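You operate a simulated robot arm through the tools that you are given. There is no shell and no other tool. Be economical: measure what you need, move in short steps, check, and stop when the job is done.

The job below is to be done with a simulated robot arm. You get a single attempt, and the scene is never put back.

Task
Put one of the filter elements from the top of the gauge bench on the brass disc there.
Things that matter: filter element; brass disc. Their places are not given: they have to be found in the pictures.

The check looks at the end state, three seconds after you hand in, the way a careful person would. Anything else that was tipped, shoved, dropped, spilled or broken makes it a failure.

Robot
A 7-joint arm with a two-finger parallel gripper, fixed in place. Base frame: the origin is at the foot of the arm, x ahead of it, y to its left, z up; the work surface is at about z = 0. Units: mm, degrees, N and s.
With the tool pointing down near the work surface it reaches from about 240 to 620 mm from the base axis. Its first joint turns from -66.0 to 66.0 degrees. Payload 2.6 kg.
The TCP is the grasp point between the finger pads, 30 mm short of the fingertips. In the tool frame z runs along the fingers and y along their closing line. Largest opening 94 mm; finger width 28, thickness 10; the body of the gripper, 50 by 96 mm, starts 55 mm behind the TCP.
Orientation is told as [roll, pitch, yaw] about the base's x, y, z axes, in that order, counted from this pose: with the fingers straight down and closing along the base's y, the tool's x points along the base's -x, its y along +y and its z along -z.

Tools
- The arm moves only by the tool move_arm. Its arguments are lists of equal length, an entry for each row: "offset": the shift along the tool's x, y, z in mm, a list of three; "twist": the turn about the tool's z in degrees. In form: {"offset": [[tx, ty, tz], ...], "twist": [twist, ...]}. A call has 1 to 12 rows; each row shifts and turns the commanded pose from where the row before left it, along the tool's axes as they then stand. "gripper" is the finger opening in mm, from 0 to 94, set as the call begins (left out, the last holds). Rows are played at 5 a second. More than 50 mm and 8.6 degrees between two rows, or a gripper value outside its range, and nothing of the call is played. A pose out of reach is approached as far as the arm can. The call stops where the force on the tool passes 40 N (or 10 N more than at its start, if that is more) or the arm is blocked; 0.2 s more then pass. The fingers move at their own pace (about 72 mm/s each) and stop on an object; they squeeze with about 43 N. The grip force told is the motor's: it shows also when the fingers shut on nothing. Time passes only in rows, and 0.2 s behind the last, so rows that do not move let the fingers close. The reply holds the time, the measured pose of the TCP, the force on the tool along the base axes, the opening and the grip force, in the units named above and with some noise, and new pictures: "views" is both (left out), scene, wrist or none.
- Cameras (640 x 400 px; columns grow to the right, rows downward): "scene" is fixed at [50, 446, 567.5]; the picture's right is [-0.63, -0.78, 0.00], its down [-0.42, 0.35, -0.84] and it looks along [0.65, -0.53, -0.55] (base axes); focal length 327 px, centre (320, 200). "wrist" rides on the gripper at [-37, 0, -58] in the tool frame; the picture's right is [0.00, -1.00, 0.00], its down [0.97, 0.00, -0.24] and it looks along [0.24, 0.00, 0.97] (tool axes); focal length 218 px, centre (320, 200).
- measure_at(camera, pixels): for up to 12 pixels [column, row] of the newest picture of that camera ("zoom" is the newest enlarged one), the place [x, y, z] in the base frame of the surface seen there, good to about 3 mm. The clock stands still meanwhile.
- enlarge(camera, box): a new picture of the part [left, top, right, bottom] of that camera's present view, enlarged. The clock stands still meanwhile.
- sign_off(): hands the job in; it is judged then, once.

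Work in short steps. Measure before you move; look again where a grasp or a placing could have gone wrong, and mend it. You have 60 turns and 120 pictures in all, those below and enlarged ones among them. Open the gripper and draw the arm clear of the work before you hand the job in, unless the task says otherwise; then end with one line.

The tools are called after "Emit:" as a command line: name --argument value ..., lists and objects as JSON in quotes. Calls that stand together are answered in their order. move_arm: Moves the arm, as the interface text tells. Its arguments: {"type":"object","properties":{"offset":{"type":"array","items":{"type":"array","items":{"type":"number"}}},"twist":{"type":"array","items":{"type":"number"}},"gripper":{"type":"number"},"views":{"type":"string","enum":["both","scene","wrist","none"]}},"required":["offset","twist"]} The other tools are called the same way: measure_at (camera, pixels) gives the place of the surface under pixels of a picture; enlarge (camera, box) takes an enlarged picture of a part of a camera's view; sign_off () hands the job in.

At the start:

```text
t: 0.0
tcp_pos: [467.1, 30.3, 289.4]
ee_rot: [-0.1, 0.0, 0.0]
ft_force: [-0.4, 0.0, -1.1]
width: 94.0
gripper_force: 0.1
```

scene: 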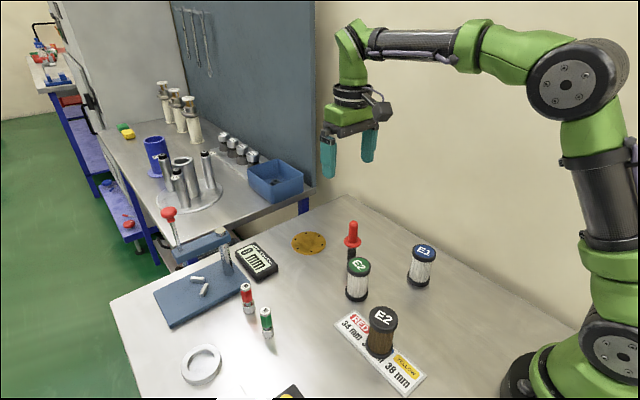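
wrist: 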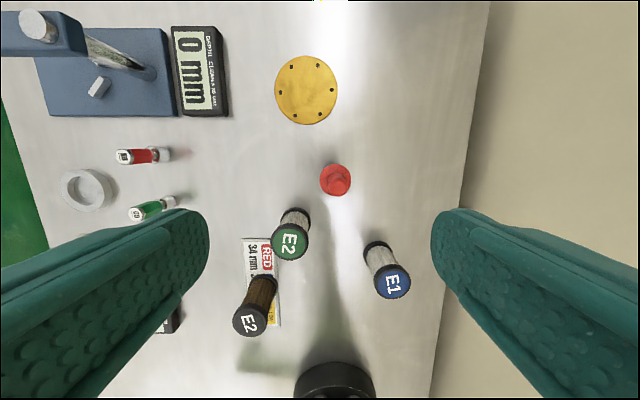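

The pictures show three filter elements (green cap at scene (358,265), blue at (424,250), black at (383,318)) and the brass disc at (309,243). I'll enlarge and measure them.

Emit:
enlarge --camera "scene" --box '[270, 200, 470, 325]'

Emit:
measure_at --camera "wrist" --pixels '[[306, 90], [306, 58], [306, 122], [275, 90], [337, 90], [290, 242], [392, 282], [251, 318], [336, 180], [294, 215], [375, 250]]'

Emit:
measure_at --camera "scene" --pixels '[[358, 265], [358, 283], [358, 299], [424, 250], [421, 270], [420, 284], [383, 318], [309, 243], [352, 225], [352, 240]]'

```text
3.20 times, centred on (370, 262) of scene
```

zoom: 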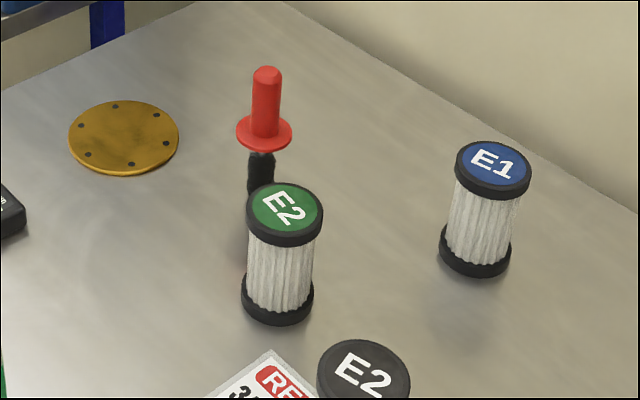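

```text
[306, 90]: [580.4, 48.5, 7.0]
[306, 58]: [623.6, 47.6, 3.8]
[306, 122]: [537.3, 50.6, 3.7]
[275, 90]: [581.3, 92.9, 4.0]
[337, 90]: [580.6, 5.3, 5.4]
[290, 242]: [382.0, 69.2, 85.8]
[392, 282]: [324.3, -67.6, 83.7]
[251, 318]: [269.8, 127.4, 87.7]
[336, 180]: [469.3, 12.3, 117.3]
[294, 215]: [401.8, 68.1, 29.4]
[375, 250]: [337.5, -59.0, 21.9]
```

```text
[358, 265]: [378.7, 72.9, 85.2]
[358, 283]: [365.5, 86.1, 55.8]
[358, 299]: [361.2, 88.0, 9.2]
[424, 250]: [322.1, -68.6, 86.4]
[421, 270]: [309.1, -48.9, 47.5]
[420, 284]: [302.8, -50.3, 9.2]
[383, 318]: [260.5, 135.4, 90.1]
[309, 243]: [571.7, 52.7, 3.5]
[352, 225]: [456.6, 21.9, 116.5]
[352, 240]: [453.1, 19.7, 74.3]
```

The green E2 stands free at about (378,71), top z≈86; disc centre is about (580,49), z≈4; the red tool at about (460,15) is 117 tall. I'll move above the green element, staying above everything.

Emit:
move_arm --offset '[[22, 10, 22], [22, 10, 22], [22, 10, 22], [23, 11, 23], [0, 0, 0]]' --twist '[0, 0, 0, 0, 0]' --gripper 94

```text
t: 1.2
tcp_pos: [377.0, 71.6, 198.5]
ee_rot: [0.0, 0.0, 0.0]
ft_force: [-0.3, 0.5, 0.4]
width: 93.9
gripper_force: 0.0
```

scene: 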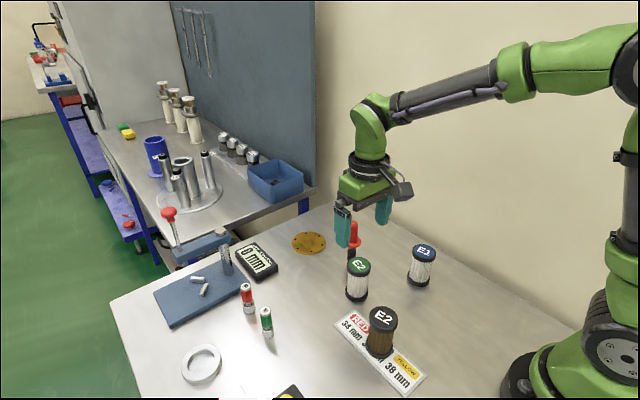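
wrist: 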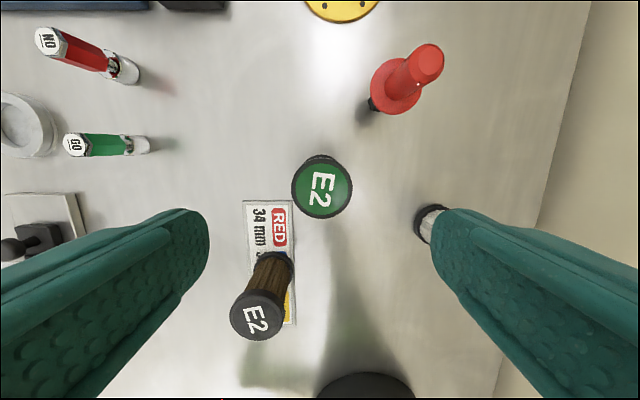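

The green cap is at wrist (322,188), nearly centred. I'll measure its edges and read the card for anything relevant.

Emit:
measure_at --camera "wrist" --pixels '[[322, 188], [294, 188], [350, 188], [322, 162], [322, 215], [416, 75], [400, 90], [425, 60]]'

Emit:
enlarge --camera "scene" --box '[320, 250, 450, 400]'

```text
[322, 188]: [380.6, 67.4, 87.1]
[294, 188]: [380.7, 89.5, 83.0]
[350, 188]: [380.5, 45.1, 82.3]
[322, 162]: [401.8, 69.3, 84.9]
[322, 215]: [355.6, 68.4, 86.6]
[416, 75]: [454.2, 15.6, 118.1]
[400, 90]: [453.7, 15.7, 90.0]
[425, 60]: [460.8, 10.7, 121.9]
```

```text
2.67 times, centred on (385, 325) of scene
```

zoom: 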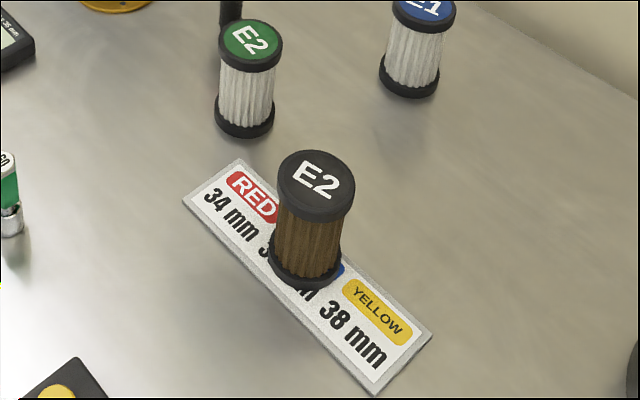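

Cap centre is about (379,68), diameter ~46 mm, top z≈86. I'll correct and descend to TCP z≈75 so the pads take the rigid cap.

Emit:
move_arm --offset '[[-2, -3.5, 25], [0, 0, 25], [0, 0, 25], [0, 0, 25], [0, 0, 12], [0, 0, 11], [0, 0, 0]]' --twist '[0, 0, 0, 0, 0, 0, 0]'

```text
t: 2.8
tcp_pos: [378.6, 67.3, 76.1]
ee_rot: [0.0, 0.0, 0.0]
ft_force: [0.0, 0.5, -0.1]
width: 94.0
gripper_force: 0.0
```

scene: 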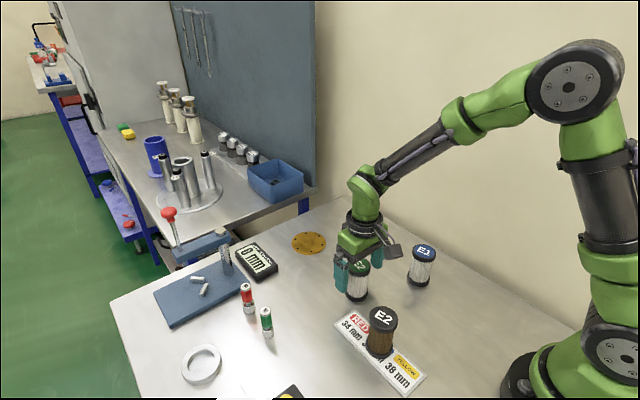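
wrist: 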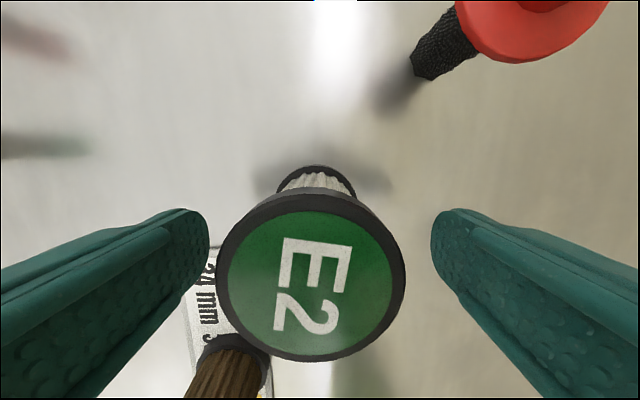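

The cap sits centred at wrist column 312 against 320, about 2 mm to +y. I'll shift and close.

Emit:
move_arm --offset '[[0, 1.8, 0]]' --twist '[0]' --views "none"

Emit:
move_arm --offset '[[0, 0, 0], [0, 0, 0], [0, 0, 0], [0, 0, 0]]' --twist '[0, 0, 0, 0]' --gripper 36

```text
t: 3.2
tcp_pos: [379.6, 69.9, 76.7]
ee_rot: [-0.1, 0.1, 0.0]
ft_force: [0.2, -0.8, 0.3]
width: 94.0
gripper_force: 0.1
```

```text
t: 4.2
tcp_pos: [378.7, 69.9, 75.6]
ee_rot: [0.0, -0.1, 0.0]
ft_force: [0.0, -0.5, 0.9]
width: 48.2
gripper_force: 43.0
```

scene: 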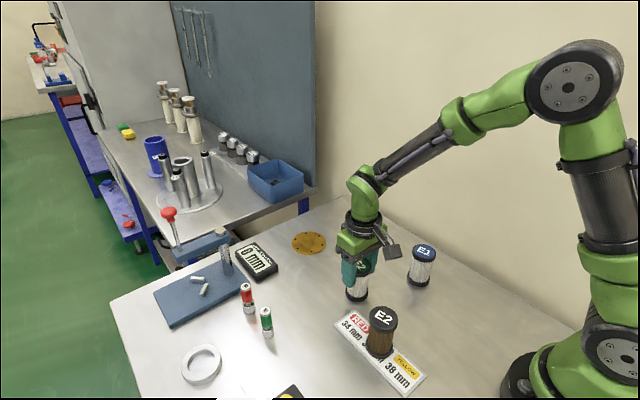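
wrist: 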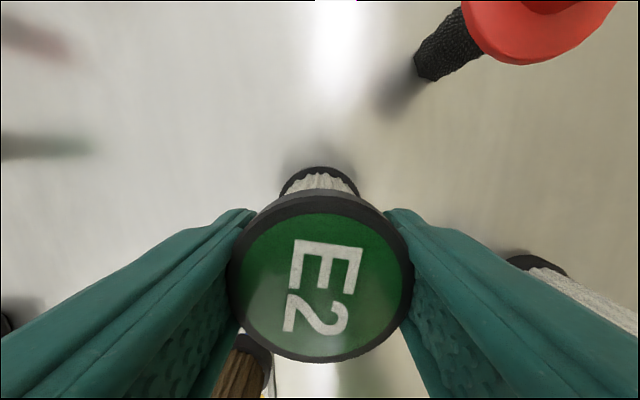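

Gripped at 48 mm with 43 N on the cap. I'll lift it straight up about 135 mm and check.

Emit:
move_arm --offset '[[0, 0, -10], [0, 0, -20], [0, 0, -25], [0, 0, -25], [0, 0, -25], [0, 0, -25], [0, 0, -5], [0, 0, 0]]' --twist '[0, 0, 0, 0, 0, 0, 0, 0]'

```text
t: 6.0
tcp_pos: [379.1, 69.0, 211.5]
ee_rot: [0.0, 0.0, -0.1]
ft_force: [0.0, 0.1, -0.8]
width: 48.3
gripper_force: 43.6
```

scene: 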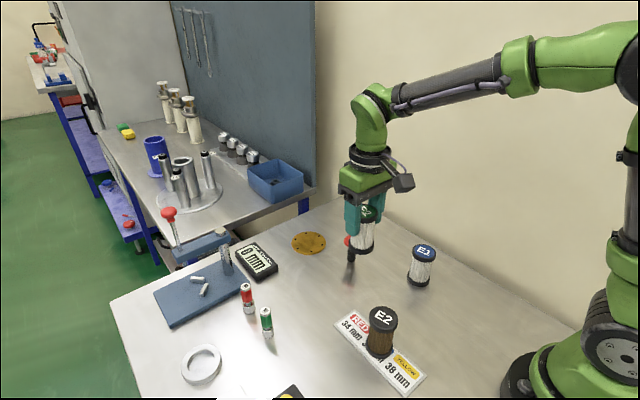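
wrist: 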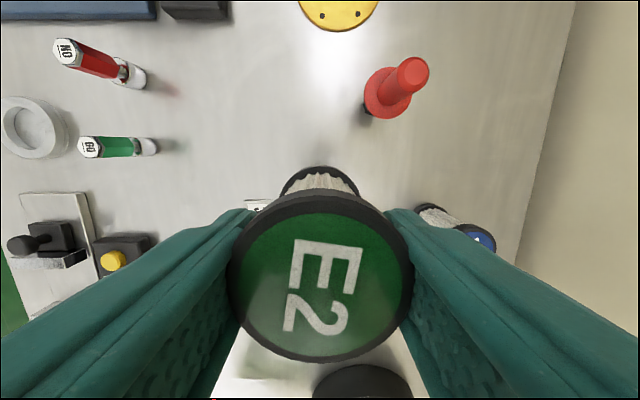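

Element is held upright and clear. I'll carry it forward at y≈80, away from the red tool, to x≈525.

Emit:
move_arm --offset '[[-10, 6, 0], [-24, 6, 0], [-28, 0, 0], [-28, 0, 0], [-28, 0, 0], [-18, 0, 0], [-10, 0, 0], [0, 0, 0], [0, 0, 0]]' --twist '[0, 0, 0, 0, 0, 0, 0, 0, 0]'

```text
t: 8.0
tcp_pos: [525.0, 81.6, 210.9]
ee_rot: [0.0, 0.0, 0.0]
ft_force: [0.1, 0.0, -0.6]
width: 48.3
gripper_force: 43.2
```

scene: 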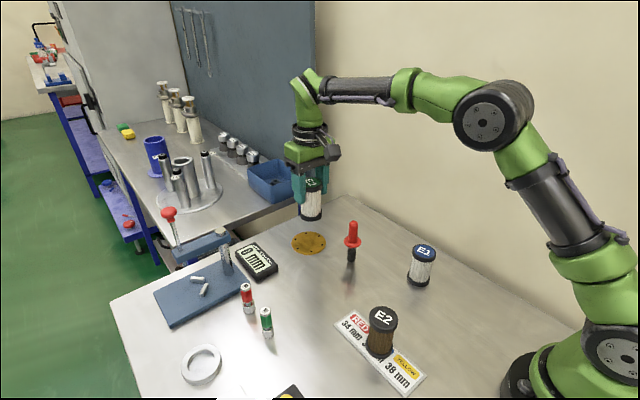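
wrist: 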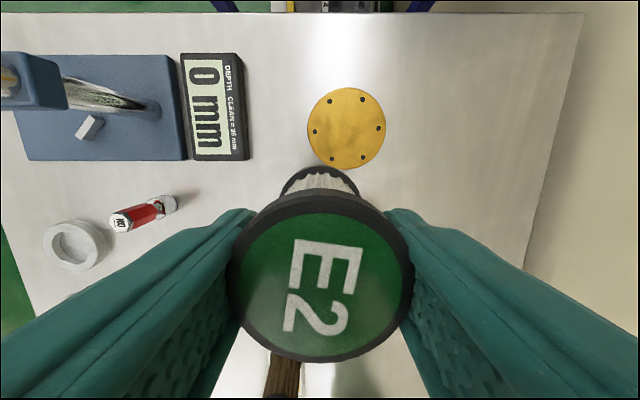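

The disc is seen whole at wrist columns 306–386, rows 87–170. I'll measure its rim and middle, and the held element.

Emit:
measure_at --camera "wrist" --pixels '[[346, 128], [309, 128], [383, 128], [346, 90], [346, 167], [322, 274], [322, 213], [322, 352], [300, 128]]'

Emit:
measure_at --camera "scene" --pixels '[[295, 243], [309, 245], [322, 243], [309, 252], [309, 237]]'

```text
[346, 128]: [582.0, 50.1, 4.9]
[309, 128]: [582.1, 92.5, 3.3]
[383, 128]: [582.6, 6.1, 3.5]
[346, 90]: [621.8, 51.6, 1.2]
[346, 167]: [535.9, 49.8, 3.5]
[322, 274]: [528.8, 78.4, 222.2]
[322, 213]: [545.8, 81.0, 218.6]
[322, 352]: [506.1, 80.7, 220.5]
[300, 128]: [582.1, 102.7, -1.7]
```

```text
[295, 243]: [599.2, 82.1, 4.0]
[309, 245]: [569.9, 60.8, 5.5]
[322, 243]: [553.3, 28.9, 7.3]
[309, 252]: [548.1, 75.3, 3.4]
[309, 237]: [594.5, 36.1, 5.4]
```

Disc centre is about (579.5, 50), top z≈4. I'll go above it, then lower to TCP z≈100 for a check.

Emit:
move_arm --offset '[[-14, -8, 0], [-27, -15, 0], [-13.5, -8, 0], [0, 0, 15], [0, 0, 25], [0, 0, 25], [0, 0, 25], [0, 0, 14], [0, 0, 7], [0, 0, 0], [0, 0, 0]]' --twist '[0, 0, 0, 0, 0, 0, 0, 0, 0, 0, 0]'

```text
t: 10.4
tcp_pos: [580.1, 50.3, 99.2]
ee_rot: [0.0, -0.1, -0.1]
ft_force: [0.7, -0.6, -1.2]
width: 48.2
gripper_force: 42.9
```

scene: 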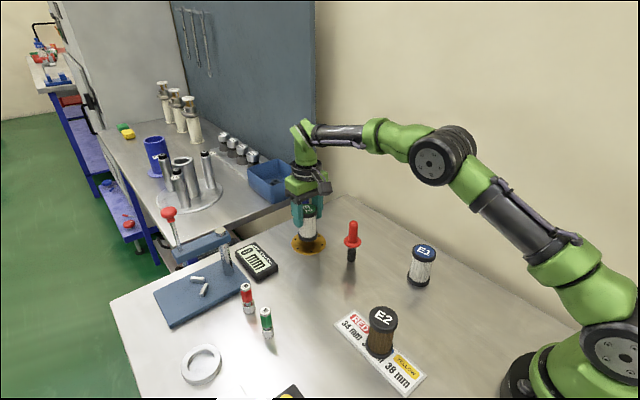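
wrist: 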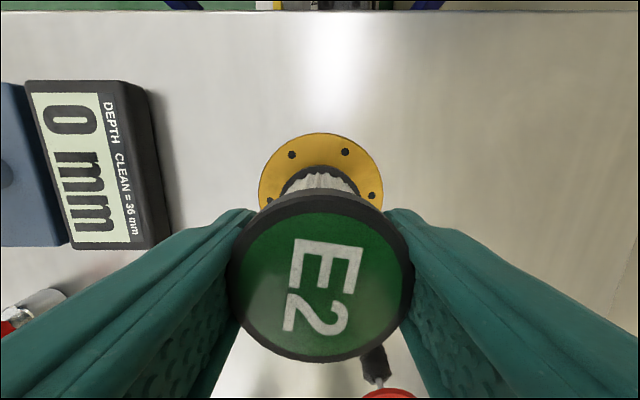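

The element is centred over the disc, about 20 mm above it. I'll lower slowly in small rows and watch the force.

Emit:
move_arm --offset '[[0, 0, 6], [0, 0, 5], [0, 0, 3], [0, 0, 2], [0, 0, 0], [0, 0, 0]]' --twist '[0, 0, 0, 0, 0, 0]' --views "none"

Emit:
enlarge --camera "scene" --box '[270, 190, 350, 265]'

```text
t: 11.8
tcp_pos: [580.8, 50.3, 85.6]
ee_rot: [0.0, -0.1, 0.0]
ft_force: [-0.5, -0.1, -0.7]
width: 48.1
gripper_force: 42.8
```

```text
5.33 times, centred on (310, 228) of scene
```

zoom: 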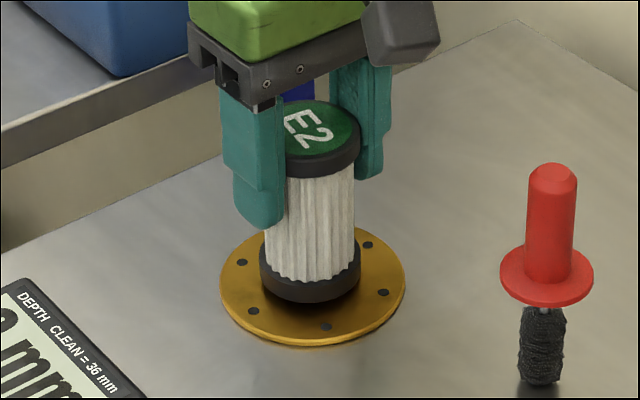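

Still a few mm above the disc (z 85). I'll go down 1 mm at a time.

Emit:
move_arm --offset '[[0, 0, 1], [0, 0, 1], [0, 0, 1], [0, 0, 0]]' --twist '[0, 0, 0, 0]' --views "none"

```text
t: 12.8
tcp_pos: [580.1, 50.0, 81.3]
ee_rot: [0.0, 0.0, 0.0]
ft_force: [0.6, 0.0, -0.6]
width: 48.5
gripper_force: 43.3
```

No contact force yet at z≈81; continue down 1 mm at a time.

Emit:
move_arm --offset '[[0, 0, 1], [0, 0, 0]]' --twist '[0, 0]' --views "none"

Emit:
move_arm --offset '[[0, 0, 1], [0, 0, 0]]' --twist '[0, 0]' --views "none"

Emit:
enlarge --camera "scene" --box '[270, 190, 350, 265]'

```text
t: 13.4
tcp_pos: [580.1, 50.3, 80.4]
ee_rot: [-0.1, 0.0, -0.1]
ft_force: [0.1, 0.1, -0.8]
width: 48.1
gripper_force: 43.1
```

```text
t: 14.0
tcp_pos: [579.7, 50.7, 80.8]
ee_rot: [0.0, -0.1, 0.0]
ft_force: [-0.7, 0.0, 1.8]
width: 48.0
gripper_force: 42.8
```

```text
5.33 times, centred on (310, 228) of scene
```

zoom: 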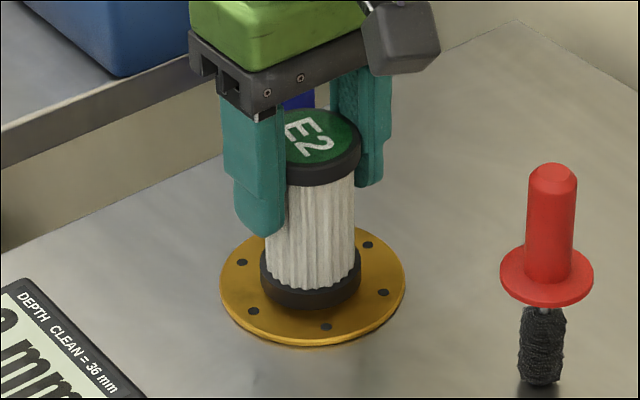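

Force turned to +1.8 N, so contact is beginning. One more half-millimetre to confirm.

Emit:
move_arm --offset '[[0, 0, 0.5], [0, 0, 0]]' --twist '[0, 0]' --views "none"

```text
t: 14.6
tcp_pos: [579.8, 49.8, 79.8]
ee_rot: [0.1, -0.1, -0.1]
ft_force: [-1.2, -0.8, 7.8]
width: 48.2
gripper_force: 43.3
```

Contact is confirmed at 7.8 N; the element rests on the disc. I'll open the gripper without moving.

Emit:
move_arm --offset '[[0, 0, 0], [0, 0, 0], [0, 0, 0], [0, 0, 0]]' --twist '[0, 0, 0, 0]' --gripper 90

```text
t: 15.6
tcp_pos: [579.7, 50.5, 79.4]
ee_rot: [0.1, -0.1, 0.0]
ft_force: [0.2, 0.2, -0.5]
width: 89.8
gripper_force: 0.0
```

scene: 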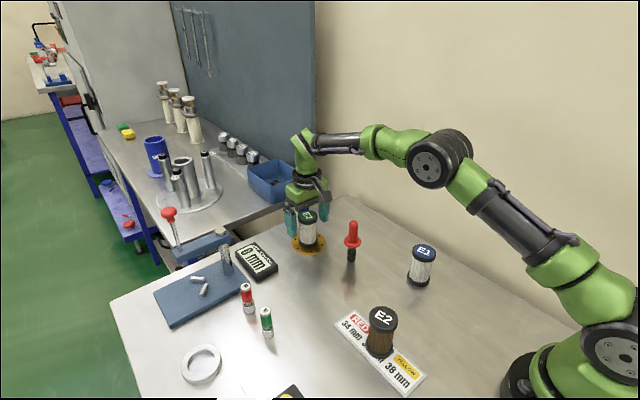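
wrist: 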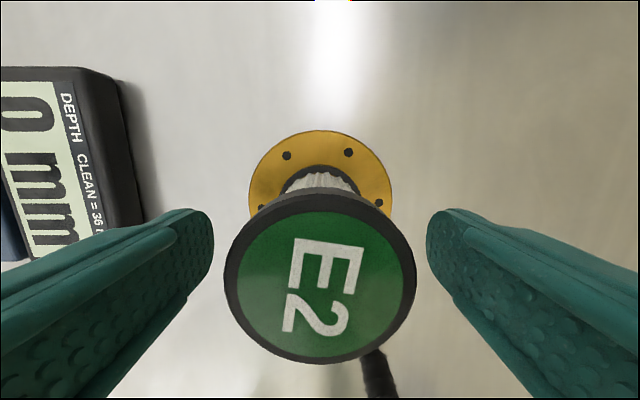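

The fingers are clear on both sides. I'll rise straight up and then draw back at height.

Emit:
move_arm --offset '[[0, 0, -10], [0, 0, -20], [0, 0, -25], [0, 0, -25], [0, 0, -25], [0, 0, -25], [15, 5, -15], [25, 0, 0], [25, 0, 0], [25, 0, 0], [15, 0, 0], [0, 0, 0]]' --twist '[0, 0, 0, 0, 0, 0, 0, 0, 0, 0, 0, 0]'

Emit:
enlarge --camera "scene" --box '[270, 190, 350, 265]'

```text
t: 18.2
tcp_pos: [474.7, 56.0, 224.9]
ee_rot: [-0.1, -0.1, 0.0]
ft_force: [0.4, 0.1, 0.4]
width: 89.9
gripper_force: 0.1
```

scene: 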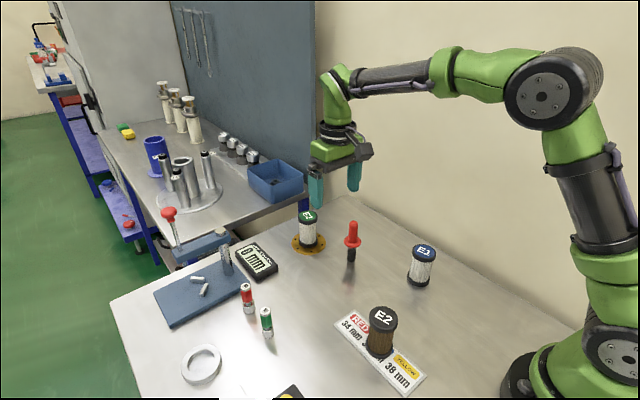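
wrist: 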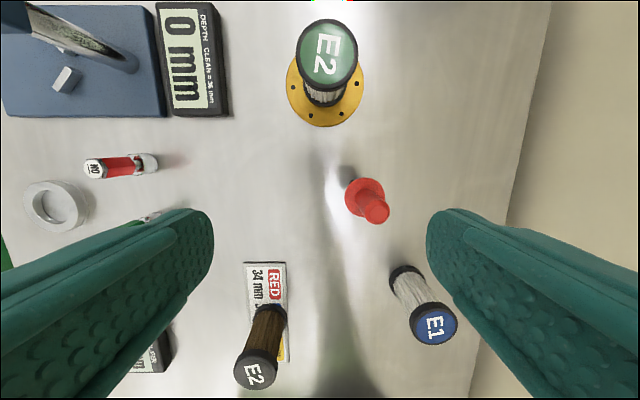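

```text
5.33 times, centred on (310, 228) of scene
```

zoom: 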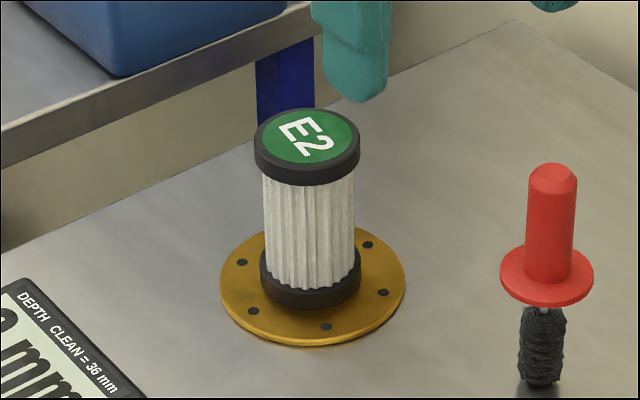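

The element stands upright in the middle of the disc, nothing else has moved, and the arm is clear with the gripper open. I'm handing in.

Emit:
sign_off

```text
The job is handed in.
```

The green-capped E2 filter element is standing upright in the middle of the brass disc, nothing else looked disturbed in the last pictures, and the job is handed in.
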